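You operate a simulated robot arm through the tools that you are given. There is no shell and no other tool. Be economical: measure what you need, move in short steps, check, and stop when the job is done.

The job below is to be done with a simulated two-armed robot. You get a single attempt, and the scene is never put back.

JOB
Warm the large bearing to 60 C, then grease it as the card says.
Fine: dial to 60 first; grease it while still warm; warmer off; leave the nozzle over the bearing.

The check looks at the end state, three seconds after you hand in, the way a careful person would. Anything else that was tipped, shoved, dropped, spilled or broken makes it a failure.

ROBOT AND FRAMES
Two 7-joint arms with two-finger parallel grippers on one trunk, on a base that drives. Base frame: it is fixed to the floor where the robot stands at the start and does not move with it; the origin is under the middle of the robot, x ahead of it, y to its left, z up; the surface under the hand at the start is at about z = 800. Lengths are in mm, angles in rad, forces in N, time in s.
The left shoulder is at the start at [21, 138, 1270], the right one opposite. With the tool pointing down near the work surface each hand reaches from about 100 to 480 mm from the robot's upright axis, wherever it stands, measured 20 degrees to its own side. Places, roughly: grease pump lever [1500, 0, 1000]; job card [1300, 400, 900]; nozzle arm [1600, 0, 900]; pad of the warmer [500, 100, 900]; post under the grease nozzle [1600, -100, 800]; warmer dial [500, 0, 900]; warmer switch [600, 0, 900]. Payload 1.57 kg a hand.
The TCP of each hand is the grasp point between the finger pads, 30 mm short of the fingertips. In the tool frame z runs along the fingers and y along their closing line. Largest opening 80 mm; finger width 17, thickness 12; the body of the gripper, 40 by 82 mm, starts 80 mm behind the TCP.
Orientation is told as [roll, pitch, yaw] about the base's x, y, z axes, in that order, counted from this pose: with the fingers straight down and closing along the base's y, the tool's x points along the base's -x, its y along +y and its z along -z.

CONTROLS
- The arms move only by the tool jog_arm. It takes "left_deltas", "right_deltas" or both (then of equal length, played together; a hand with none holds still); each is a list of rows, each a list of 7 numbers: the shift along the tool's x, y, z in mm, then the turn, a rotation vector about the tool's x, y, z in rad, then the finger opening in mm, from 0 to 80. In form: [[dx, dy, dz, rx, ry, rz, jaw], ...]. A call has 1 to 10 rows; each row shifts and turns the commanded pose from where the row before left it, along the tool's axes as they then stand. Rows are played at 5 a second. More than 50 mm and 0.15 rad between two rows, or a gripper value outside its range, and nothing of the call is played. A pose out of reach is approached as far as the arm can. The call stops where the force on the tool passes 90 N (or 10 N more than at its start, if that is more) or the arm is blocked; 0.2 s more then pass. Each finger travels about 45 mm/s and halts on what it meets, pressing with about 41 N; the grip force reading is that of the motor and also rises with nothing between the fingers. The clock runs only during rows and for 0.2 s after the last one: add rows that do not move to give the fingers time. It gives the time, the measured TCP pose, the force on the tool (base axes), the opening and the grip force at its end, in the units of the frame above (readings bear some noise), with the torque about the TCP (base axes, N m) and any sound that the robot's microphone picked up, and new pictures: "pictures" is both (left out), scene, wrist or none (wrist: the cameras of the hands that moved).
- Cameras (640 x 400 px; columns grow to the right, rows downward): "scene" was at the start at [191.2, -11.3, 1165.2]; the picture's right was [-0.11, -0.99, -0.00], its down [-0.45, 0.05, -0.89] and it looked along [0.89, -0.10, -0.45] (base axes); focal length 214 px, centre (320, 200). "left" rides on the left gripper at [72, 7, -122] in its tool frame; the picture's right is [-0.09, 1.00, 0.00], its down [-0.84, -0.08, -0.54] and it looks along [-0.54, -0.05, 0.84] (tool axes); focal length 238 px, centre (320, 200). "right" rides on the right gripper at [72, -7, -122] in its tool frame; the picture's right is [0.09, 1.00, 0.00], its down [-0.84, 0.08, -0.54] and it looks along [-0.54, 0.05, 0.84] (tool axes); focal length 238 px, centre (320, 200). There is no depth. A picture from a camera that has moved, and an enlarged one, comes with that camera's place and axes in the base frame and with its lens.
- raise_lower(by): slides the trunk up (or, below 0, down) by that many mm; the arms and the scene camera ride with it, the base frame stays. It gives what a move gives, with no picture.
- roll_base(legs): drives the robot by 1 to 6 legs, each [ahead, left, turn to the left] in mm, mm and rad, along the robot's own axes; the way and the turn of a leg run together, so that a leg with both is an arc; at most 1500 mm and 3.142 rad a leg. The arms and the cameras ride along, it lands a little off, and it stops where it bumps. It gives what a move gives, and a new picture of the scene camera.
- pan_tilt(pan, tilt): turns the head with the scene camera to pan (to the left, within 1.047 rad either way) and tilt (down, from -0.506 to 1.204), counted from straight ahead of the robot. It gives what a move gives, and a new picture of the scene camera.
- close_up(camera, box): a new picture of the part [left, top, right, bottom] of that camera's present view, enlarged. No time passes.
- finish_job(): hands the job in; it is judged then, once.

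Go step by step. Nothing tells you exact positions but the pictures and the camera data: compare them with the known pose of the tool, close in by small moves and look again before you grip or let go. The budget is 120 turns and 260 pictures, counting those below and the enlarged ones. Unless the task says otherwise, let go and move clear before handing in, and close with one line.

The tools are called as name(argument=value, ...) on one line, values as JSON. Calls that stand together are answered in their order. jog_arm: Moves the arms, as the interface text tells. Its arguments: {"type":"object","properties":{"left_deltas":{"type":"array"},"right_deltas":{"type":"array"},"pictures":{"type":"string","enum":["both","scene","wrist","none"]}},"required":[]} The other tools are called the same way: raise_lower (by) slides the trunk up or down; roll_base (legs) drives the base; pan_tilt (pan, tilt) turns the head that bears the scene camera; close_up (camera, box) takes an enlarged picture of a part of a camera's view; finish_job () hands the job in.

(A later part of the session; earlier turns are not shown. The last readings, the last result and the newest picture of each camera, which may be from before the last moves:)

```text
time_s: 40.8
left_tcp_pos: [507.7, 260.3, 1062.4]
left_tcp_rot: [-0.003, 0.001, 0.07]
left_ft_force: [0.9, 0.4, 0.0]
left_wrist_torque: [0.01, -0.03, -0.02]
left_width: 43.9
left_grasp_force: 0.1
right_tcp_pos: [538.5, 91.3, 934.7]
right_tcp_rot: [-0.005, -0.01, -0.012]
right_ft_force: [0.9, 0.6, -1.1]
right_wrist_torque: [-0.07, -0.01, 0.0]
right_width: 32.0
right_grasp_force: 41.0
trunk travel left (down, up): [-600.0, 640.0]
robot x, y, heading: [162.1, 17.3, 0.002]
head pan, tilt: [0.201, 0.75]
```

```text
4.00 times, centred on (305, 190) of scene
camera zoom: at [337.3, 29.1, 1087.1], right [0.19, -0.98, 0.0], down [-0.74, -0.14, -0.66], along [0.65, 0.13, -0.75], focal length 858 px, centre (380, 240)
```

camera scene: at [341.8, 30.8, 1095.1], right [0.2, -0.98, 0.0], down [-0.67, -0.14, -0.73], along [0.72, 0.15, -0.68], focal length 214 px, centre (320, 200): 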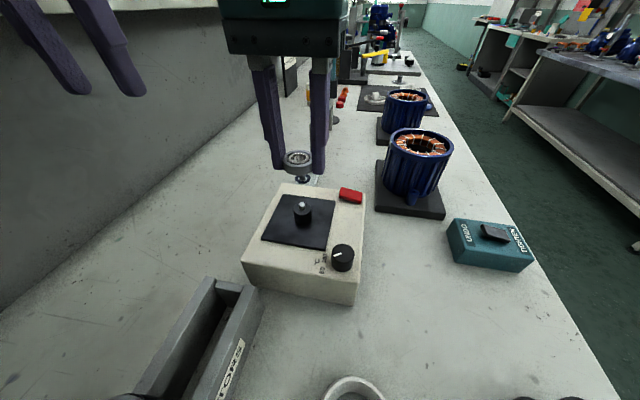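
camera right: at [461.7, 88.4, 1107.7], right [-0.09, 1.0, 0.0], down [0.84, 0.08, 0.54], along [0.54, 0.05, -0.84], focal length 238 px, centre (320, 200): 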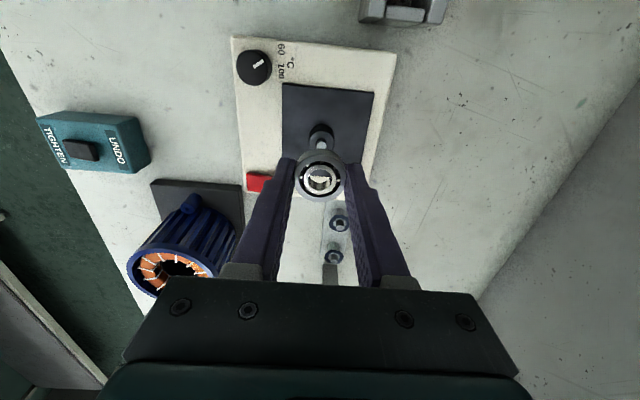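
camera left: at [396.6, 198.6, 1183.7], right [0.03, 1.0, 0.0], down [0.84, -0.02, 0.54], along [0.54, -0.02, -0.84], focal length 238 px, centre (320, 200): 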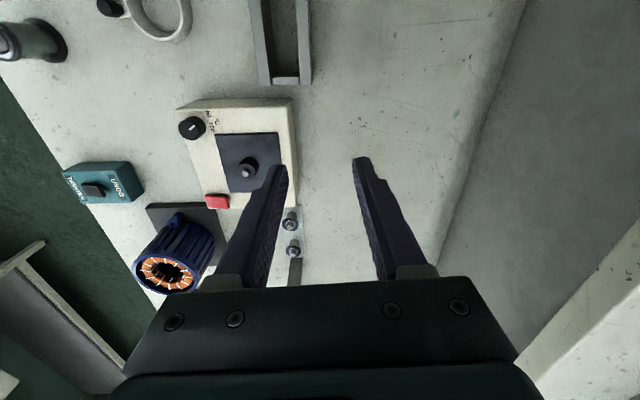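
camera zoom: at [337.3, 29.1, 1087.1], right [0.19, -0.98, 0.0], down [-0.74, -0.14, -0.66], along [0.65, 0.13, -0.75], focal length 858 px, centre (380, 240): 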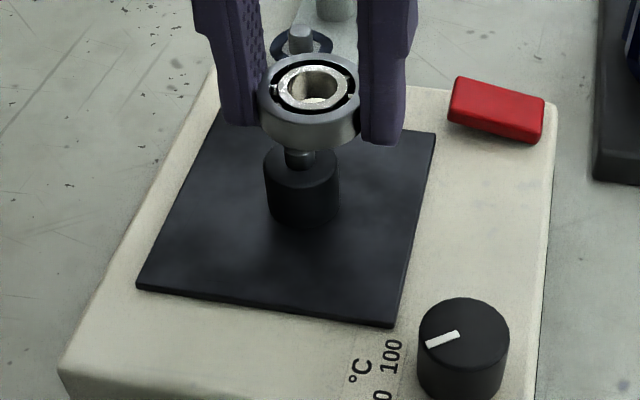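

My right forearm is touching the head, pushing the hand off. I'll turn the head away to the left and re-read.

pan_tilt(pan=0.9, tilt=1.15)

jog_arm(right_deltas=[[0, 0, 0, 0, 0, 0, 28]], pictures="none")

close_up(camera="right", box=[270, 110, 370, 210])

```text
time_s: 41.9
left_tcp_pos: [507.7, 259.3, 1063.0]
left_tcp_rot: [-0.002, 0.002, 0.07]
left_ft_force: [0.0, 1.2, 0.4]
left_wrist_torque: [0.0, -0.03, 0.02]
left_width: 44.1
left_grasp_force: 0.1
right_tcp_pos: [533.4, 94.8, 931.3]
right_tcp_rot: [-0.003, 0.002, 0.001]
right_ft_force: [0.6, 0.7, 0.6]
right_wrist_torque: [0.0, -0.02, 0.0]
right_width: 32.2
right_grasp_force: 40.9
trunk travel left (down, up): [-600.0, 640.0]
robot x, y, heading: [161.7, 9.8, 0.003]
head pan, tilt: [0.901, 1.15]
camera scene: at [297.6, 61.0, 1066.3], right [0.78, -0.62, 0.0], down [-0.57, -0.71, -0.41], along [0.25, 0.32, -0.91], focal length 214 px, centre (320, 200)
```

scene: 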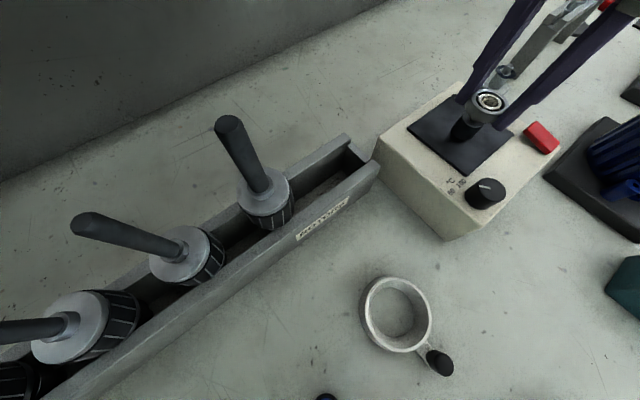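

```text
time_s: 42.3
left_tcp_pos: [506.7, 259.6, 1062.4]
left_tcp_rot: [-0.003, 0.0, 0.07]
left_ft_force: [-0.5, -0.1, 0.2]
left_wrist_torque: [0.0, 0.0, 0.0]
left_width: 44.0
left_grasp_force: 0.1
right_tcp_pos: [534.5, 94.0, 931.1]
right_tcp_rot: [-0.004, 0.002, -0.001]
right_ft_force: [-0.4, -0.7, -0.1]
right_wrist_torque: [0.05, -0.05, 0.01]
right_width: 32.2
right_grasp_force: 40.8
trunk travel left (down, up): [-600.0, 640.0]
robot x, y, heading: [160.5, 16.4, 0.005]
head pan, tilt: [0.901, 1.15]
```

```text
4.00 times, centred on (320, 160) of right
camera zoom: at [463.0, 88.3, 1053.0], right [-0.09, 1.0, 0.0], down [0.84, 0.08, 0.54], along [0.54, 0.05, -0.84], focal length 953 px, centre (320, 360)
```

zoom: 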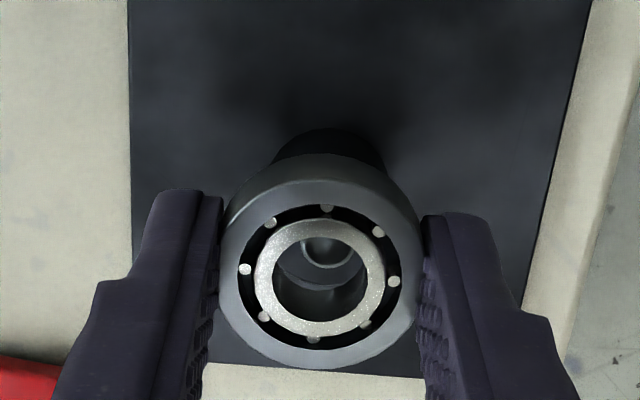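

Head is clear and the hand is on target; the pin shows through the bore, slightly far. Shift ~1 mm and lower onto the shoulder.

jog_arm(right_deltas=[[-1, 1.2, 3, 0, 0, 0, 28], [0, 0, 4, 0, 0, 0, 28], [0, 0, 3, 0, 0, 0, 28], [0, 0, 2, 0, 0, 0, 28], [0, 0, 0, 0, 0, 0, 28]], pictures="none")

close_up(camera="right", box=[270, 110, 370, 210])

close_up(camera="scene", box=[430, 70, 540, 160])

```text
time_s: 43.5
left_tcp_pos: [506.9, 260.9, 1062.2]
left_tcp_rot: [-0.003, 0.002, 0.07]
left_ft_force: [-0.6, 0.5, 0.5]
left_wrist_torque: [0.01, 0.0, 0.02]
left_width: 44.0
left_grasp_force: 0.1
right_tcp_pos: [534.1, 94.3, 919.8]
right_tcp_rot: [-0.004, 0.002, -0.004]
right_ft_force: [-0.3, -0.1, -1.2]
right_wrist_torque: [-0.03, 0.01, 0.01]
right_width: 32.4
right_grasp_force: 40.6
trunk travel left (down, up): [-600.0, 640.0]
robot x, y, heading: [162.6, 13.2, -0.001]
head pan, tilt: [0.901, 1.15]
```

```text
4.00 times, centred on (320, 160) of right
camera zoom: at [462.9, 88.4, 1041.6], right [-0.09, 1.0, 0.0], down [0.84, 0.08, 0.54], along [0.54, 0.05, -0.84], focal length 953 px, centre (320, 360)
```

zoom: 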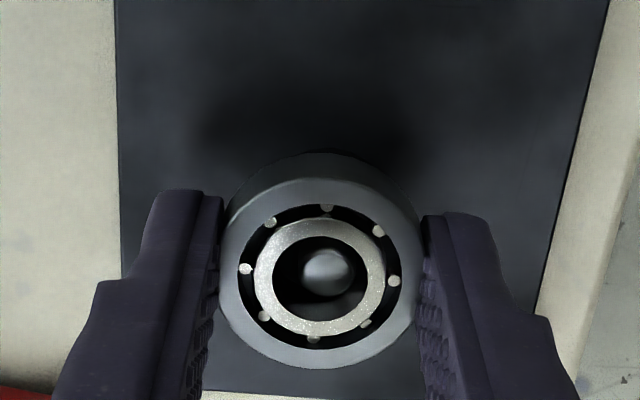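

```text
4.44 times, centred on (485, 115) of scene
camera zoom: at [297.5, 60.9, 1066.3], right [0.78, -0.62, 0.0], down [-0.57, -0.72, -0.41], along [0.25, 0.32, -0.91], focal length 953 px, centre (-413, 578)
```

zoom: 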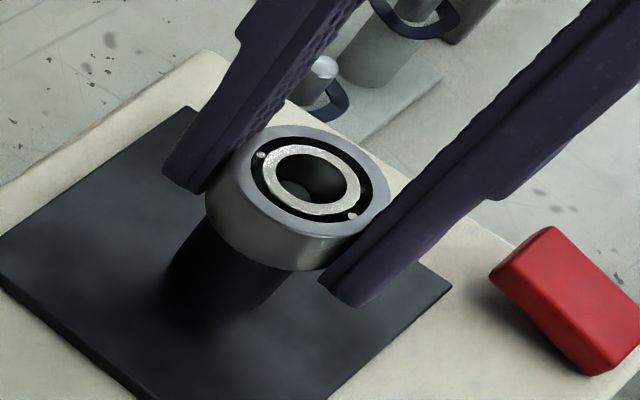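

The pin is nicely within the bore. Lower until it seats.

jog_arm(right_deltas=[[0, 0, 2, 0, 0, 0, 28], [0, 0, 2, 0, 0, 0, 28], [0, 0, 0, 0, 0, 0, 28]], pictures="none")

close_up(camera="scene", box=[430, 70, 540, 160])

```text
time_s: 44.3
left_tcp_pos: [507.7, 260.0, 1061.8]
left_tcp_rot: [-0.003, -0.001, 0.071]
left_ft_force: [0.6, 0.1, -0.9]
left_wrist_torque: [0.01, 0.03, 0.03]
left_width: 44.0
left_grasp_force: 0.1
right_tcp_pos: [534.7, 93.6, 916.5]
right_tcp_rot: [-0.002, 0.0, -0.001]
right_ft_force: [-1.7, 0.5, 3.7]
right_wrist_torque: [0.03, 0.04, 0.01]
right_width: 32.0
right_grasp_force: 40.6
trunk travel left (down, up): [-600.0, 640.0]
robot x, y, heading: [162.8, 15.0, -0.004]
head pan, tilt: [0.901, 1.15]
```

```text
4.44 times, centred on (485, 115) of scene
camera zoom: at [297.7, 60.9, 1066.4], right [0.78, -0.62, 0.0], down [-0.57, -0.72, -0.41], along [0.25, 0.32, -0.91], focal length 953 px, centre (-413, 578)
```

zoom: 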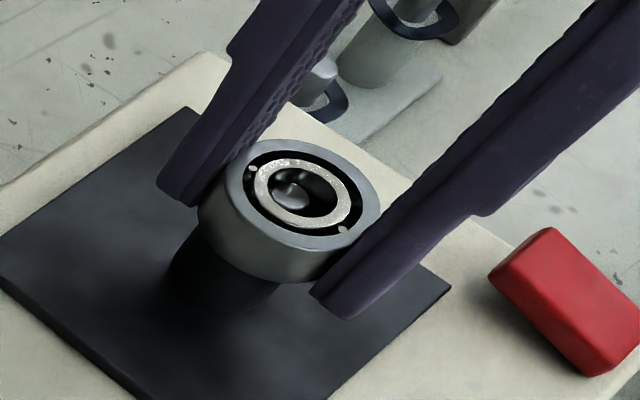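

Contact felt (3.7 N): seated. Release and lift.

jog_arm(right_deltas=[[0, 0, 0, 0, 0, 0, 40], [0, 0, 0, 0, 0, 0, 56], [0, 0, 0, 0, 0, 0, 56], [0, 0, -15, 0, 0, 0, 56], [0, 0, -30, 0, 0, 0, 56], [0, 0, -25, 0, 0, 0, 40], [0, 0, 0, 0, 0, 0, 20], [0, 0, 0, 0, 0, 0, 0], [0, 0, 0, 0, 0, 0, 0]])

close_up(camera="right", box=[200, 80, 400, 240])

close_up(camera="scene", box=[430, 70, 600, 200])

```text
time_s: 46.3
left_tcp_pos: [508.0, 260.3, 1061.9]
left_tcp_rot: [-0.004, 0.0, 0.07]
left_ft_force: [0.5, -0.2, -1.0]
left_wrist_torque: [0.04, 0.0, -0.03]
left_width: 44.0
left_grasp_force: 0.1
right_tcp_pos: [535.4, 96.3, 985.7]
right_tcp_rot: [-0.003, 0.004, -0.005]
right_ft_force: [0.3, -0.5, -0.3]
right_wrist_torque: [0.01, -0.02, 0.0]
right_width: 0.4
right_grasp_force: 15.3
trunk travel left (down, up): [-600.0, 640.0]
robot x, y, heading: [160.8, 13.4, 0.006]
head pan, tilt: [0.901, 1.15]
camera scene: at [297.6, 60.9, 1066.3], right [0.78, -0.62, 0.0], down [-0.57, -0.72, -0.41], along [0.25, 0.32, -0.91], focal length 214 px, centre (320, 200)
camera right: at [465.1, 89.9, 1107.4], right [-0.09, 1.0, 0.0], down [0.84, 0.08, 0.54], along [0.54, 0.05, -0.84], focal length 238 px, centre (320, 200)
```

scene: 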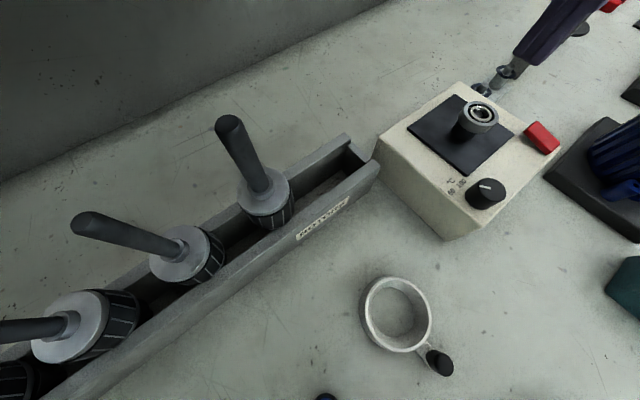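
right: 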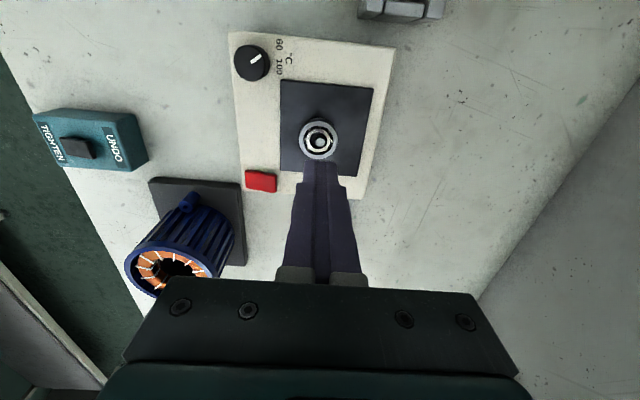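

```text
2.50 times, centred on (300, 160) of right
camera zoom: at [465.1, 89.9, 1107.4], right [-0.09, 1.0, 0.0], down [0.84, 0.08, 0.54], along [0.54, 0.05, -0.84], focal length 596 px, centre (370, 300)
```

zoom: 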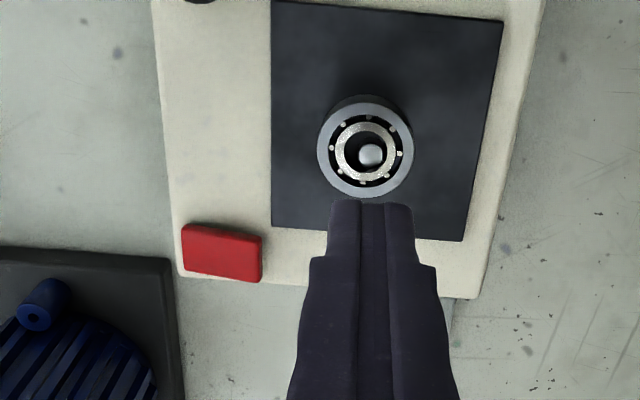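

```text
3.08 times, centred on (515, 135) of scene
camera zoom: at [297.6, 60.9, 1066.3], right [0.78, -0.62, 0.0], down [-0.57, -0.72, -0.41], along [0.25, 0.32, -0.91], focal length 660 px, centre (-280, 400)
```

zoom: 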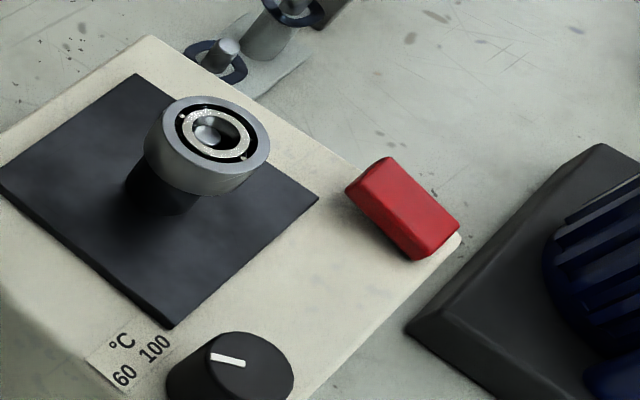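

The bearing sits on the spindle. The rocker is at about (592, 36), with its +y end up; I'll bring the closed fingertips over that end.

jog_arm(right_deltas=[[-29, -22, 0, 0, 0, 0, 0], [-28, -22, 0, 0, 0, 0, 0], [0, 0, 30, 0, 0, 0, 0], [0, 0, 30, 0, 0, 0, 0], [0, 0, 0, 0, 0, 0, 0]])

close_up(camera="scene", box=[430, 70, 600, 200])

close_up(camera="right", box=[250, 100, 400, 220])

```text
time_s: 47.5
left_tcp_pos: [508.1, 259.9, 1061.7]
left_tcp_rot: [-0.004, -0.001, 0.069]
left_ft_force: [-0.8, 0.9, 0.5]
left_wrist_torque: [0.01, 0.02, -0.03]
left_width: 44.0
left_grasp_force: 0.1
right_tcp_pos: [575.4, 41.1, 922.0]
right_tcp_rot: [-0.004, 0.002, -0.002]
right_ft_force: [0.1, -0.3, 0.0]
right_wrist_torque: [-0.02, -0.04, 0.0]
right_width: 0.0
right_grasp_force: 21.9
right hand out of reach, approached as far as the arm can: row 2, 4
trunk travel left (down, up): [-600.0, 640.0]
robot x, y, heading: [160.4, 13.2, 0.001]
head pan, tilt: [0.901, 1.15]
camera scene: at [297.6, 60.9, 1066.3], right [0.78, -0.62, 0.0], down [-0.57, -0.72, -0.41], along [0.25, 0.32, -0.91], focal length 214 px, centre (320, 200)
camera right: at [505.6, 34.0, 1044.9], right [-0.09, 1.0, 0.0], down [0.84, 0.08, 0.54], along [0.54, 0.05, -0.84], focal length 238 px, centre (320, 200)
```

scene: 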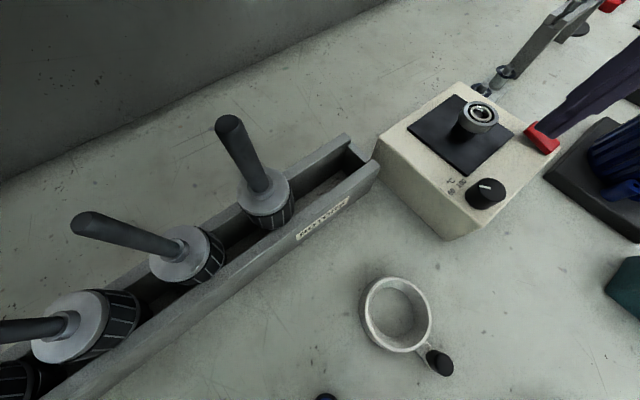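
right: 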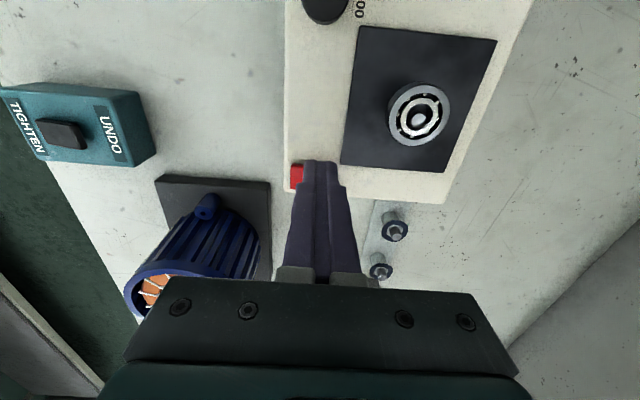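

```text
3.08 times, centred on (515, 135) of scene
camera zoom: at [297.6, 60.9, 1066.3], right [0.78, -0.62, 0.0], down [-0.57, -0.72, -0.41], along [0.25, 0.32, -0.91], focal length 660 px, centre (-280, 400)
```

zoom: 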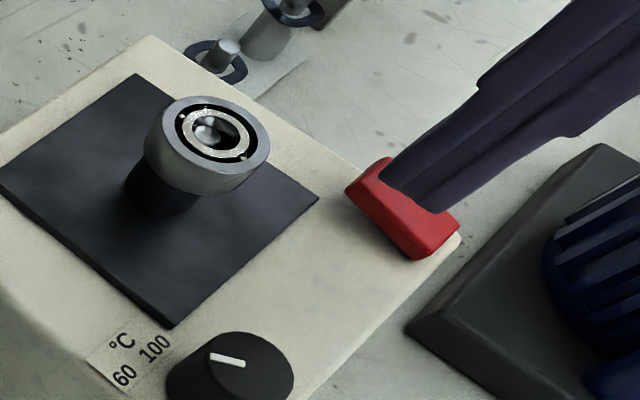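

```text
3.33 times, centred on (325, 160) of right
camera zoom: at [505.6, 34.0, 1044.9], right [-0.09, 1.0, 0.0], down [0.84, 0.08, 0.54], along [0.54, 0.05, -0.84], focal length 794 px, centre (303, 333)
```

zoom: 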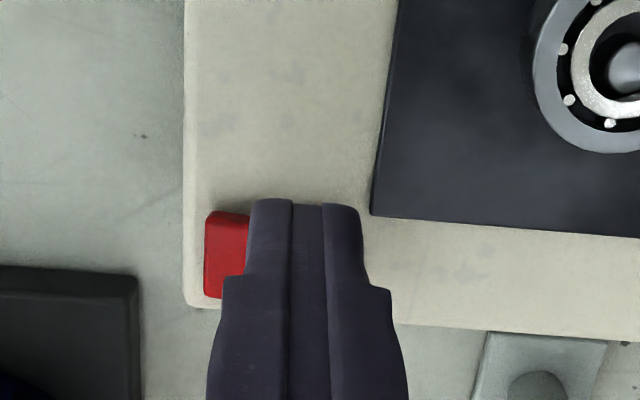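

The hand is short of reach by ~17 mm. Lift slightly and roll ahead 35 mm.

jog_arm(right_deltas=[[0, 0, -30, 0, 0, 0, 0], [0, 0, 0, 0, 0, 0, 0]], pictures="none")

roll_base(legs=[[35, 0, 0]])

jog_arm(right_deltas=[[0, 0, 0, 0, 0, 0, 0]], pictures="wrist")

```text
time_s: 48.1
left_tcp_pos: [508.1, 260.3, 1061.6]
left_tcp_rot: [-0.003, 0.0, 0.071]
left_ft_force: [-0.3, -0.3, -0.5]
left_wrist_torque: [-0.04, 0.01, -0.01]
left_width: 44.0
left_grasp_force: 0.0
right_tcp_pos: [576.4, 40.6, 954.9]
right_tcp_rot: [-0.004, 0.001, -0.003]
right_ft_force: [-0.5, 0.0, 0.5]
right_wrist_torque: [0.03, 0.02, -0.02]
right_width: 0.0
right_grasp_force: 21.3
trunk travel left (down, up): [-600.0, 640.0]
robot x, y, heading: [159.6, 15.6, 0.002]
head pan, tilt: [0.901, 1.15]
```

```text
time_s: 48.9
left_tcp_pos: [543.2, 259.4, 1062.0]
left_tcp_rot: [-0.003, 0.0, 0.068]
left_ft_force: [0.3, 0.2, 0.5]
left_wrist_torque: [-0.01, 0.04, 0.02]
left_width: 43.8
left_grasp_force: 0.1
right_tcp_pos: [610.9, 40.7, 954.7]
right_tcp_rot: [-0.004, 0.002, -0.003]
right_ft_force: [-0.3, -0.3, 0.5]
right_wrist_torque: [0.0, 0.0, -0.03]
right_width: 0.0
right_grasp_force: 21.6
trunk travel left (down, up): [-600.0, 640.0]
robot x, y, heading: [196.7, 12.5, 0.001]
head pan, tilt: [0.901, 1.15]
camera scene: at [332.9, 61.0, 1066.3], right [0.78, -0.62, 0.0], down [-0.57, -0.72, -0.41], along [0.25, 0.32, -0.91], focal length 214 px, centre (320, 200)
```

scene: 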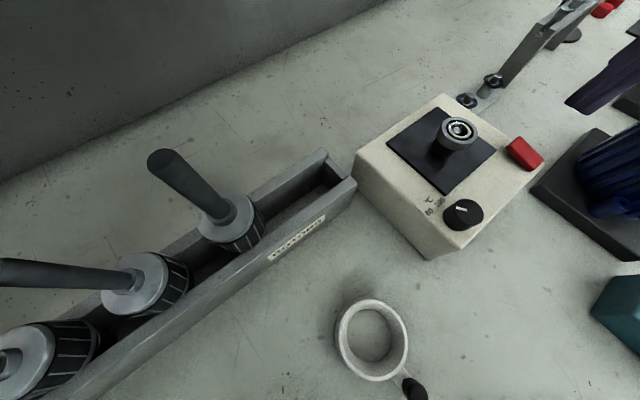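

```text
time_s: 49.3
left_tcp_pos: [544.1, 260.6, 1063.2]
left_tcp_rot: [-0.003, 0.0, 0.071]
left_ft_force: [0.4, 0.4, -0.2]
left_wrist_torque: [-0.02, 0.02, -0.01]
left_width: 43.9
left_grasp_force: 0.1
right_tcp_pos: [610.7, 41.1, 954.2]
right_tcp_rot: [-0.004, 0.003, -0.001]
right_ft_force: [-0.2, -0.1, -0.7]
right_wrist_torque: [-0.01, -0.03, -0.01]
right_width: 0.0
right_grasp_force: 20.8
trunk travel left (down, up): [-600.0, 640.0]
robot x, y, heading: [196.3, 16.9, -0.003]
head pan, tilt: [0.901, 1.15]
camera right: at [540.4, 34.4, 1075.7], right [-0.09, 1.0, 0.0], down [0.84, 0.08, 0.54], along [0.54, 0.04, -0.84], focal length 238 px, centre (320, 200)
```

right: 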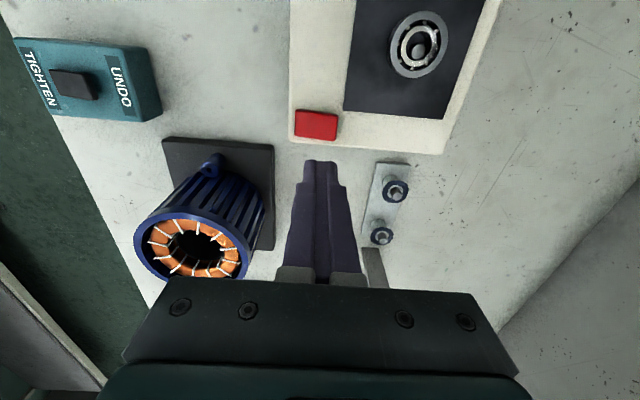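

Switch centre ~(594, 35). Move to its +y half and press down in small steps.

jog_arm(right_deltas=[[16.5, 9, 0, 0, 0, 0, 0], [0, 0, 25, 0, 0, 0, 0], [0, 0, 10, 0, 0, 0, 0], [0, 0, 4, 0, 0, 0, 0], [0, 0, 4, 0, 0, 0, 0], [0, 0, 0, 0, 0, 0, 0]], pictures="none")

close_up(camera="right", box=[250, 100, 400, 220])

close_up(camera="scene", box=[430, 90, 600, 220])

```text
time_s: 50.7
left_tcp_pos: [544.0, 260.5, 1062.6]
left_tcp_rot: [-0.003, 0.001, 0.069]
left_ft_force: [1.0, -0.1, 0.6]
left_wrist_torque: [0.02, 0.0, -0.01]
left_width: 43.8
left_grasp_force: 0.0
right_tcp_pos: [595.9, 50.2, 912.6]
right_tcp_rot: [-0.003, 0.001, -0.003]
right_ft_force: [0.0, -0.1, 2.1]
right_wrist_torque: [0.05, -0.04, -0.01]
right_width: 0.0
right_grasp_force: 21.3
trunk travel left (down, up): [-600.0, 640.0]
robot x, y, heading: [197.5, 13.7, 0.002]
head pan, tilt: [0.901, 1.15]
```

```text
3.33 times, centred on (325, 160) of right
camera zoom: at [524.5, 44.2, 1033.0], right [-0.09, 1.0, 0.0], down [0.84, 0.08, 0.54], along [0.54, 0.05, -0.84], focal length 794 px, centre (303, 333)
```

zoom: 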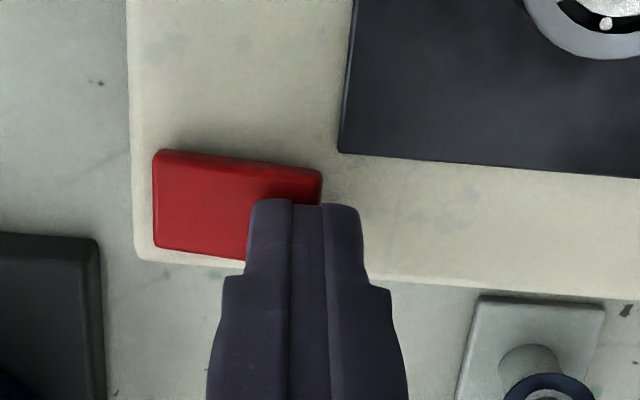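

```text
3.08 times, centred on (515, 155) of scene
camera zoom: at [332.8, 61.0, 1066.3], right [0.78, -0.62, 0.0], down [-0.57, -0.72, -0.41], along [0.25, 0.32, -0.91], focal length 660 px, centre (-280, 338)
```

zoom: 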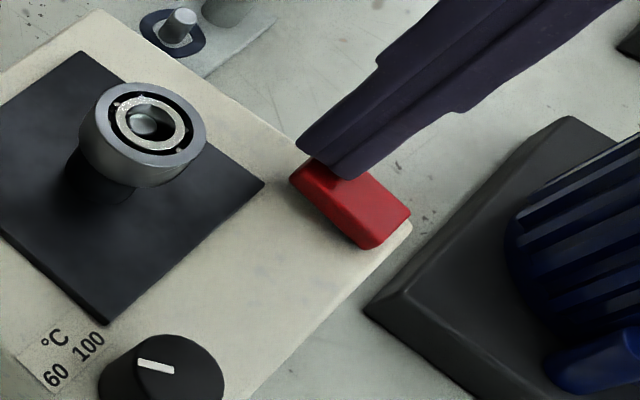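

Light contact (2 N). Press on.

jog_arm(right_deltas=[[0, 0, 3, 0, 0, 0, 0], [0, 0, 3, 0, 0, 0, 0], [0, 0, 3, 0, 0, 0, 0], [0, 0, 0, 0, 0, 0, 0]], pictures="none")

close_up(camera="scene", box=[430, 90, 600, 220])

```text
time_s: 51.9
left_tcp_pos: [543.4, 259.8, 1062.3]
left_tcp_rot: [-0.004, 0.001, 0.07]
left_ft_force: [-0.5, -0.5, 0.0]
left_wrist_torque: [0.02, -0.03, 0.0]
left_width: 44.0
left_grasp_force: 0.1
right_tcp_pos: [595.6, 49.9, 908.5]
right_tcp_rot: [-0.001, 0.0, 0.004]
right_ft_force: [-10.6, -5.0, 33.5]
right_wrist_torque: [-0.5, 0.31, -0.08]
right_width: 0.0
right_grasp_force: 21.2
trunk travel left (down, up): [-600.0, 640.0]
robot x, y, heading: [195.4, 17.3, -0.002]
head pan, tilt: [0.901, 1.15]
stopped in row 4 (right hand): the force on the tool passed its limit at 91 N (the readings are from after the stop); the commanded pose is now the measured one
```

```text
3.08 times, centred on (515, 155) of scene
camera zoom: at [332.6, 60.0, 1065.5], right [0.78, -0.62, 0.0], down [-0.57, -0.72, -0.41], along [0.25, 0.32, -0.91], focal length 660 px, centre (-280, 338)
```

zoom: 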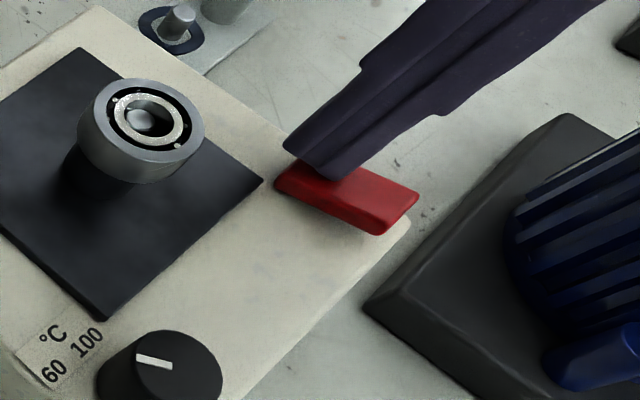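

The rocker flipped on. Lift off, then strafe right to see the display.

jog_arm(right_deltas=[[0, 0, -20, 0, 0, 0, 0], [0, 0, -40, 0, 0, 0, 0], [0, 0, -20, 0, 0, 0, 30], [0, 0, 0, 0, 0, 0, 56]], pictures="none")

roll_base(legs=[[-50, -190, 0]])

pan_tilt(pan=0.75, tilt=0.75)

close_up(camera="scene", box=[250, 100, 410, 240])

```text
time_s: 52.9
left_tcp_pos: [541.9, 259.9, 1062.4]
left_tcp_rot: [-0.003, 0.002, 0.068]
left_ft_force: [0.5, 0.1, -1.1]
left_wrist_torque: [0.01, -0.01, 0.04]
left_width: 43.7
left_grasp_force: 0.1
right_tcp_pos: [592.9, 52.1, 985.8]
right_tcp_rot: [-0.001, 0.002, 0.001]
right_ft_force: [0.3, 0.9, 0.4]
right_wrist_torque: [-0.02, 0.01, 0.02]
right_width: 48.3
right_grasp_force: 0.1
trunk travel left (down, up): [-600.0, 640.0]
robot x, y, heading: [196.3, 14.8, -0.001]
head pan, tilt: [0.901, 1.15]
```

```text
time_s: 54.5
left_tcp_pos: [493.8, 72.1, 1061.5]
left_tcp_rot: [-0.002, 0.003, 0.068]
left_ft_force: [-0.4, 0.3, -0.8]
left_wrist_torque: [0.0, -0.01, -0.01]
left_width: 44.0
left_grasp_force: 0.1
right_tcp_pos: [544.6, -136.9, 987.0]
right_tcp_rot: [-0.001, 0.001, 0.001]
right_ft_force: [0.3, 0.3, -0.1]
right_wrist_torque: [-0.04, -0.04, 0.01]
right_width: 56.1
right_grasp_force: 0.0
trunk travel left (down, up): [-600.0, 640.0]
robot x, y, heading: [147.7, -168.3, -0.003]
head pan, tilt: [0.901, 1.15]
camera scene: at [283.1, -127.2, 1066.3], right [0.78, -0.62, 0.0], down [-0.57, -0.71, -0.41], along [0.25, 0.32, -0.91], focal length 214 px, centre (320, 200)
```

scene: 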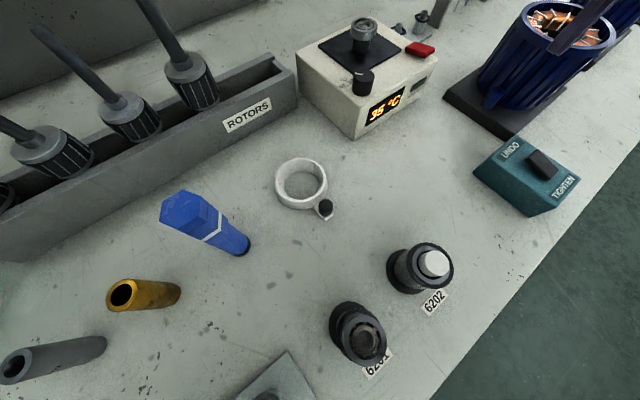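

```text
time_s: 55.3
left_tcp_pos: [493.1, 72.0, 1063.2]
left_tcp_rot: [-0.004, 0.001, 0.069]
left_ft_force: [-0.6, 0.8, 0.3]
left_wrist_torque: [-0.01, 0.01, 0.03]
left_width: 44.0
left_grasp_force: 0.0
right_tcp_pos: [543.5, -136.9, 986.4]
right_tcp_rot: [-0.003, 0.001, -0.001]
right_ft_force: [0.1, 0.2, 0.4]
right_wrist_torque: [0.02, -0.04, 0.0]
right_width: 56.0
right_grasp_force: 0.2
trunk travel left (down, up): [-600.0, 640.0]
robot x, y, heading: [148.4, -176.2, -0.003]
head pan, tilt: [0.75, 0.75]
camera scene: at [306.7, -117.2, 1095.1], right [0.68, -0.73, 0.0], down [-0.5, -0.47, -0.73], along [0.54, 0.5, -0.68], focal length 214 px, centre (320, 200)
```

scene: 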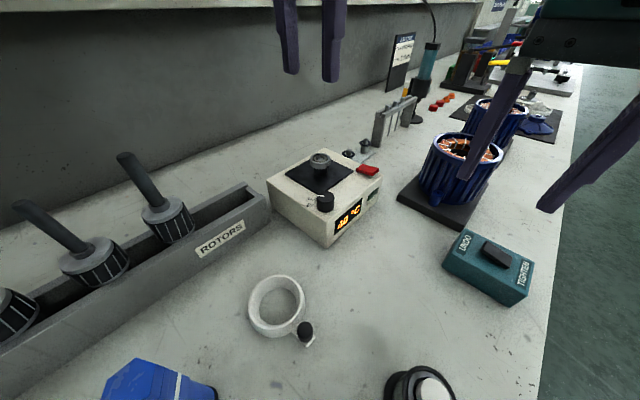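

```text
2.86 times, centred on (330, 170) of scene
camera zoom: at [306.7, -117.2, 1095.1], right [0.68, -0.73, 0.0], down [-0.5, -0.47, -0.73], along [0.54, 0.5, -0.68], focal length 613 px, centre (291, 286)
```

zoom: 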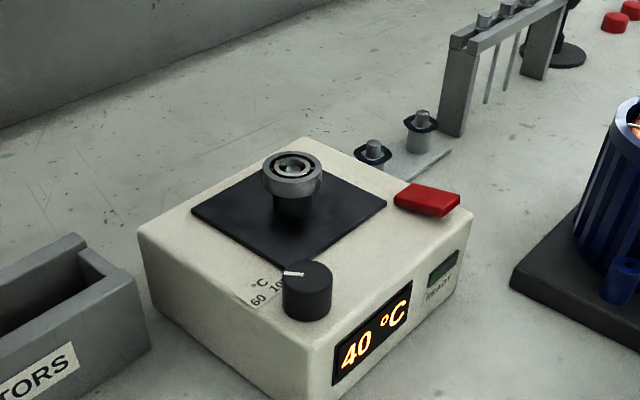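

It's heating: 40 °C already and rising quickly. Wait a bit and watch the display.

jog_arm(right_deltas=[[0, 0, 0, 0, 0, 0, 56], [0, 0, 0, 0, 0, 0, 56], [0, 0, 0, 0, 0, 0, 56], [0, 0, 0, 0, 0, 0, 56], [0, 0, 0, 0, 0, 0, 56], [0, 0, 0, 0, 0, 0, 56], [0, 0, 0, 0, 0, 0, 56], [0, 0, 0, 0, 0, 0, 56]], pictures="none")

close_up(camera="scene", box=[250, 130, 410, 250])

```text
time_s: 57.1
left_tcp_pos: [494.3, 71.4, 1061.7]
left_tcp_rot: [-0.003, 0.001, 0.067]
left_ft_force: [-0.7, -0.2, 1.2]
left_wrist_torque: [0.02, 0.01, 0.01]
left_width: 44.3
left_grasp_force: 0.1
right_tcp_pos: [545.7, -135.6, 986.8]
right_tcp_rot: [0.0, 0.001, 0.0]
right_ft_force: [0.4, 0.4, -0.5]
right_wrist_torque: [0.0, -0.01, -0.01]
right_width: 56.1
right_grasp_force: 0.0
trunk travel left (down, up): [-600.0, 640.0]
robot x, y, heading: [145.8, -171.7, -0.003]
head pan, tilt: [0.75, 0.75]
```

```text
3.33 times, centred on (330, 190) of scene
camera zoom: at [306.7, -117.2, 1095.2], right [0.68, -0.73, 0.0], down [-0.5, -0.46, -0.73], along [0.54, 0.5, -0.68], focal length 715 px, centre (287, 233)
```

zoom: 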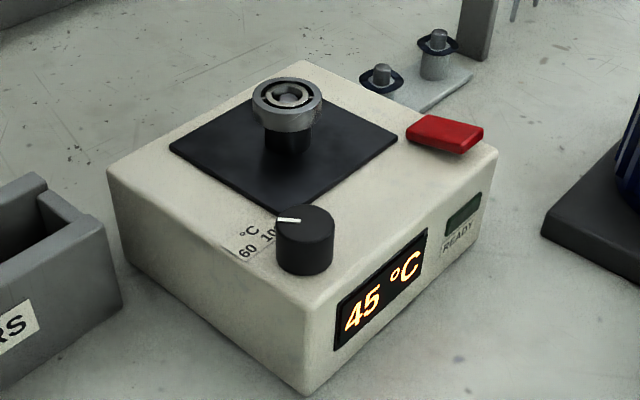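

45 °C and rising ~2.8°/s. Wait for READY.

jog_arm(right_deltas=[[0, 0, 0, 0, 0, 0, 56], [0, 0, 0, 0, 0, 0, 56], [0, 0, 0, 0, 0, 0, 56], [0, 0, 0, 0, 0, 0, 56], [0, 0, 0, 0, 0, 0, 56], [0, 0, 0, 0, 0, 0, 56], [0, 0, 0, 0, 0, 0, 56], [0, 0, 0, 0, 0, 0, 56], [0, 0, 0, 0, 0, 0, 56], [0, 0, 0, 0, 0, 0, 56]], pictures="none")

jog_arm(right_deltas=[[0, 0, 0, 0, 0, 0, 56], [0, 0, 0, 0, 0, 0, 56], [0, 0, 0, 0, 0, 0, 56], [0, 0, 0, 0, 0, 0, 56], [0, 0, 0, 0, 0, 0, 56], [0, 0, 0, 0, 0, 0, 56], [0, 0, 0, 0, 0, 0, 56], [0, 0, 0, 0, 0, 0, 56], [0, 0, 0, 0, 0, 0, 56], [0, 0, 0, 0, 0, 0, 56]], pictures="none")

close_up(camera="scene", box=[250, 130, 410, 250])

```text
time_s: 59.3
left_tcp_pos: [494.5, 72.2, 1063.3]
left_tcp_rot: [-0.005, -0.001, 0.069]
left_ft_force: [-0.5, 0.4, 0.8]
left_wrist_torque: [0.03, 0.0, -0.01]
left_width: 44.0
left_grasp_force: 0.0
right_tcp_pos: [545.7, -135.4, 986.7]
right_tcp_rot: [-0.003, 0.003, 0.0]
right_ft_force: [-0.3, -0.4, 0.8]
right_wrist_torque: [-0.01, 0.01, -0.03]
right_width: 56.1
right_grasp_force: 0.0
trunk travel left (down, up): [-600.0, 640.0]
robot x, y, heading: [149.9, -170.8, -0.005]
head pan, tilt: [0.75, 0.75]
```

```text
time_s: 61.5
left_tcp_pos: [492.6, 71.6, 1062.5]
left_tcp_rot: [-0.004, 0.0, 0.068]
left_ft_force: [0.0, 0.1, 0.6]
left_wrist_torque: [0.01, -0.03, -0.01]
left_width: 43.9
left_grasp_force: 0.0
right_tcp_pos: [544.0, -136.4, 987.9]
right_tcp_rot: [-0.001, 0.002, 0.0]
right_ft_force: [-0.8, -0.9, 0.3]
right_wrist_torque: [0.01, -0.02, -0.03]
right_width: 56.1
right_grasp_force: 0.0
trunk travel left (down, up): [-600.0, 640.0]
robot x, y, heading: [145.5, -174.1, -0.002]
head pan, tilt: [0.75, 0.75]
```

```text
3.33 times, centred on (330, 190) of scene
camera zoom: at [306.7, -117.2, 1095.2], right [0.68, -0.73, 0.0], down [-0.5, -0.46, -0.73], along [0.54, 0.5, -0.68], focal length 715 px, centre (287, 233)
```

zoom: 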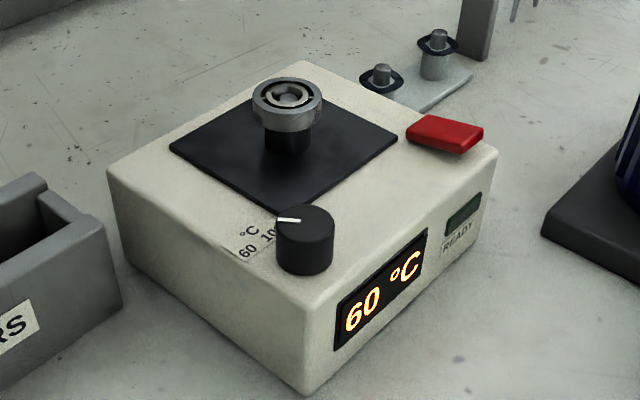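

60 °C shown; check that it holds and READY lights.

jog_arm(right_deltas=[[0, 0, 0, 0, 0, 0, 56], [0, 0, 0, 0, 0, 0, 56], [0, 0, 0, 0, 0, 0, 56], [0, 0, 0, 0, 0, 0, 56], [0, 0, 0, 0, 0, 0, 56]], pictures="none")

close_up(camera="scene", box=[250, 130, 410, 250])

```text
time_s: 62.7
left_tcp_pos: [494.0, 71.3, 1063.4]
left_tcp_rot: [-0.003, 0.0, 0.068]
left_ft_force: [0.2, 0.3, 0.3]
left_wrist_torque: [-0.02, 0.02, -0.03]
left_width: 44.1
left_grasp_force: 0.1
right_tcp_pos: [544.5, -136.2, 986.4]
right_tcp_rot: [-0.003, 0.001, 0.001]
right_ft_force: [-0.6, 1.6, 0.4]
right_wrist_torque: [0.0, -0.03, 0.01]
right_width: 56.2
right_grasp_force: 0.1
trunk travel left (down, up): [-600.0, 640.0]
robot x, y, heading: [146.9, -172.6, -0.003]
head pan, tilt: [0.75, 0.75]
```

```text
3.33 times, centred on (330, 190) of scene
camera zoom: at [306.7, -117.2, 1095.2], right [0.68, -0.73, 0.0], down [-0.5, -0.46, -0.73], along [0.54, 0.5, -0.68], focal length 715 px, centre (287, 233)
```

zoom: 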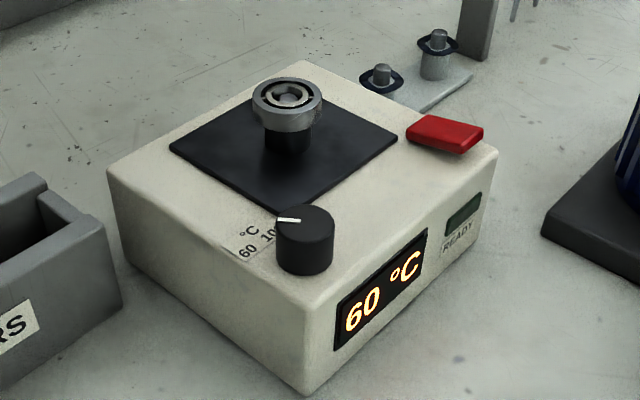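

It holds at 60 °C. While the thermostat holds it, I'll scout the grease station, raising the trunk to clear everything on the way.

raise_lower(by=150)

roll_base(legs=[[750, 0, 0]])

pan_tilt(pan=0.25, tilt=0.65)

close_up(camera="scene", box=[220, 100, 440, 240])

```text
time_s: 64.5
left_tcp_pos: [492.3, 71.3, 1212.3]
left_tcp_rot: [-0.003, 0.002, 0.067]
left_ft_force: [-0.4, 0.1, 0.4]
left_wrist_torque: [0.01, -0.01, 0.03]
left_width: 44.1
left_grasp_force: 0.0
right_tcp_pos: [545.2, -136.6, 1137.7]
right_tcp_rot: [0.0, 0.001, 0.0]
right_ft_force: [0.4, 1.0, 0.0]
right_wrist_torque: [0.0, 0.03, 0.0]
right_width: 56.1
right_grasp_force: 0.0
trunk travel left (down, up): [-750.0, 490.0]
robot x, y, heading: [147.6, -170.9, -0.002]
head pan, tilt: [0.75, 0.75]
```

```text
time_s: 68.6
left_tcp_pos: [1244.7, 77.7, 1211.5]
left_tcp_rot: [-0.004, 0.002, 0.079]
left_ft_force: [-0.7, 0.4, 0.4]
left_wrist_torque: [-0.01, 0.01, 0.04]
left_width: 44.1
left_grasp_force: 0.0
right_tcp_pos: [1299.1, -129.9, 1137.3]
right_tcp_rot: [-0.001, 0.001, 0.009]
right_ft_force: [0.3, -0.9, -0.8]
right_wrist_torque: [0.02, 0.01, -0.02]
right_width: 55.8
right_grasp_force: 0.1
trunk travel left (down, up): [-750.0, 490.0]
robot x, y, heading: [904.5, -164.2, 0.009]
head pan, tilt: [0.75, 0.75]
camera scene: at [1061.3, -113.1, 1245.2], right [0.69, -0.73, 0.0], down [-0.49, -0.47, -0.73], along [0.53, 0.5, -0.68], focal length 214 px, centre (320, 200)
```

scene: 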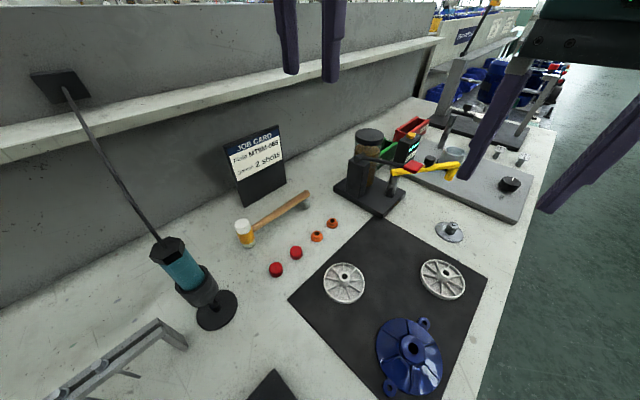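

```text
time_s: 69.5
left_tcp_pos: [1246.6, 78.7, 1212.4]
left_tcp_rot: [-0.003, 0.001, 0.078]
left_ft_force: [0.7, -0.3, -0.6]
left_wrist_torque: [0.01, 0.0, 0.01]
left_width: 44.0
left_grasp_force: 0.0
right_tcp_pos: [1298.9, -130.5, 1136.8]
right_tcp_rot: [-0.002, 0.0, 0.009]
right_ft_force: [-0.1, 0.4, 0.2]
right_wrist_torque: [-0.01, 0.0, -0.04]
right_width: 55.8
right_grasp_force: 0.1
trunk travel left (down, up): [-750.0, 490.0]
robot x, y, heading: [903.7, -169.8, 0.007]
head pan, tilt: [0.25, 0.649]
camera scene: at [1085.0, -147.9, 1253.7], right [0.26, -0.97, 0.0], down [-0.58, -0.15, -0.8], along [0.77, 0.2, -0.6], focal length 214 px, centre (320, 200)
```

scene: 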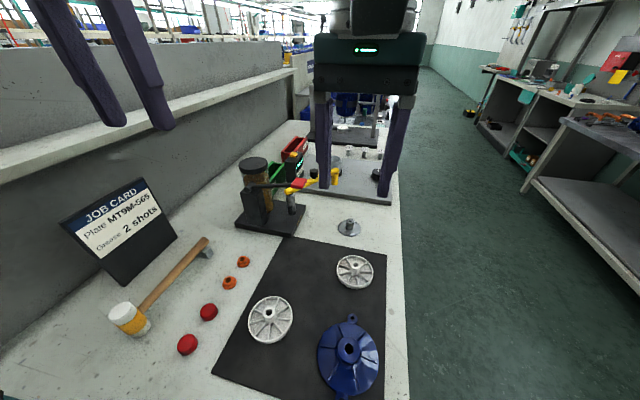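

```text
2.86 times, centred on (330, 170) of scene
camera zoom: at [1085.0, -147.9, 1253.7], right [0.26, -0.97, 0.0], down [-0.58, -0.15, -0.8], along [0.77, 0.2, -0.6], focal length 613 px, centre (291, 286)
```

zoom: 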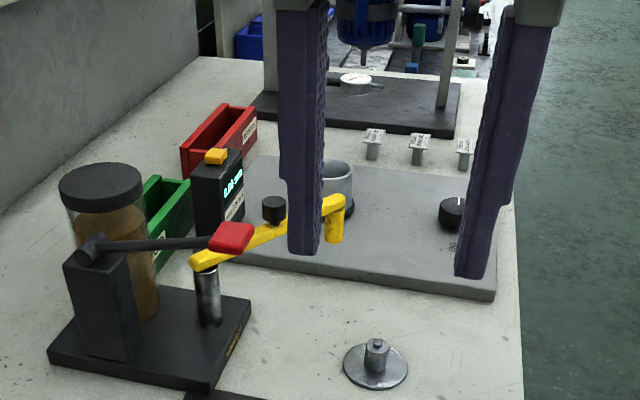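

I understand the station: spindle on a disc near (1530, -118), yellow nozzle arm pivoting near (1516, 45) to be swung clockwise ~50°, and the red-ended pump lever. Back to the warmer to switch off and take the bearing.

roll_base(legs=[[-707, 6, -0.008]])

raise_lower(by=-150)

pan_tilt(pan=0.9, tilt=1.15)

```text
time_s: 73.4
left_tcp_pos: [546.2, 78.9, 1212.5]
left_tcp_rot: [-0.005, 0.0, 0.06]
left_ft_force: [0.2, 0.5, 0.1]
left_wrist_torque: [0.01, 0.0, 0.02]
left_width: 44.1
left_grasp_force: 0.0
right_tcp_pos: [594.8, -130.6, 1138.2]
right_tcp_rot: [-0.002, 0.001, -0.007]
right_ft_force: [0.3, 0.3, -0.7]
right_wrist_torque: [0.01, 0.01, 0.01]
right_width: 55.9
right_grasp_force: 0.1
trunk travel left (down, up): [-750.0, 490.0]
robot x, y, heading: [197.2, -167.0, -0.008]
head pan, tilt: [0.25, 0.649]
camera scene: at [380.7, -145.1, 1253.8], right [0.24, -0.97, 0.0], down [-0.59, -0.14, -0.8], along [0.77, 0.19, -0.6], focal length 214 px, centre (320, 200)
```

scene: 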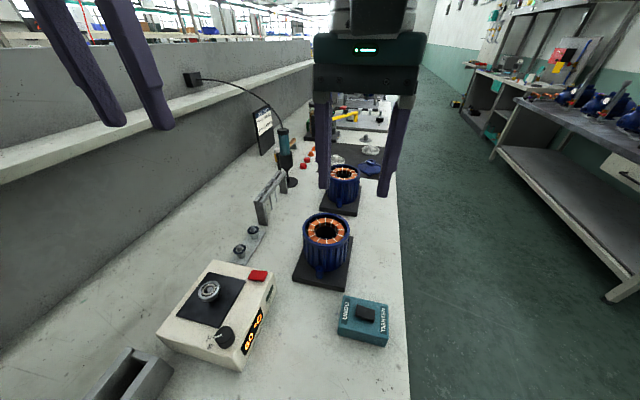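

```text
time_s: 75.1
left_tcp_pos: [545.7, 78.5, 1062.1]
left_tcp_rot: [-0.005, 0.0, 0.06]
left_ft_force: [-0.1, -0.8, 0.1]
left_wrist_torque: [-0.03, 0.01, 0.0]
left_width: 43.6
left_grasp_force: 0.1
right_tcp_pos: [595.6, -130.6, 986.6]
right_tcp_rot: [-0.001, 0.002, -0.005]
right_ft_force: [-0.7, 0.2, -0.3]
right_wrist_torque: [0.0, -0.01, 0.02]
right_width: 56.1
right_grasp_force: 0.0
trunk travel left (down, up): [-600.0, 640.0]
robot x, y, heading: [195.0, -165.9, -0.009]
head pan, tilt: [0.25, 0.649]
```

```text
time_s: 76.1
left_tcp_pos: [545.6, 77.1, 1063.5]
left_tcp_rot: [-0.003, 0.002, 0.06]
left_ft_force: [0.3, -0.1, 0.4]
left_wrist_torque: [0.05, -0.02, 0.03]
left_width: 44.1
left_grasp_force: 0.1
right_tcp_pos: [594.5, -130.5, 987.4]
right_tcp_rot: [-0.002, 0.001, -0.008]
right_ft_force: [0.8, -0.3, 0.2]
right_wrist_torque: [-0.04, 0.02, -0.02]
right_width: 55.8
right_grasp_force: 0.0
trunk travel left (down, up): [-600.0, 640.0]
robot x, y, heading: [200.0, -163.9, -0.011]
head pan, tilt: [0.901, 1.15]
camera scene: at [333.9, -119.4, 1066.3], right [0.78, -0.63, 0.0], down [-0.57, -0.71, -0.41], along [0.26, 0.32, -0.91], focal length 214 px, centre (320, 200)
```

scene: 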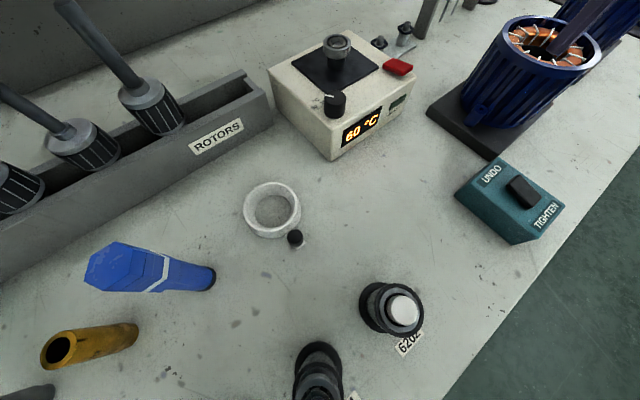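

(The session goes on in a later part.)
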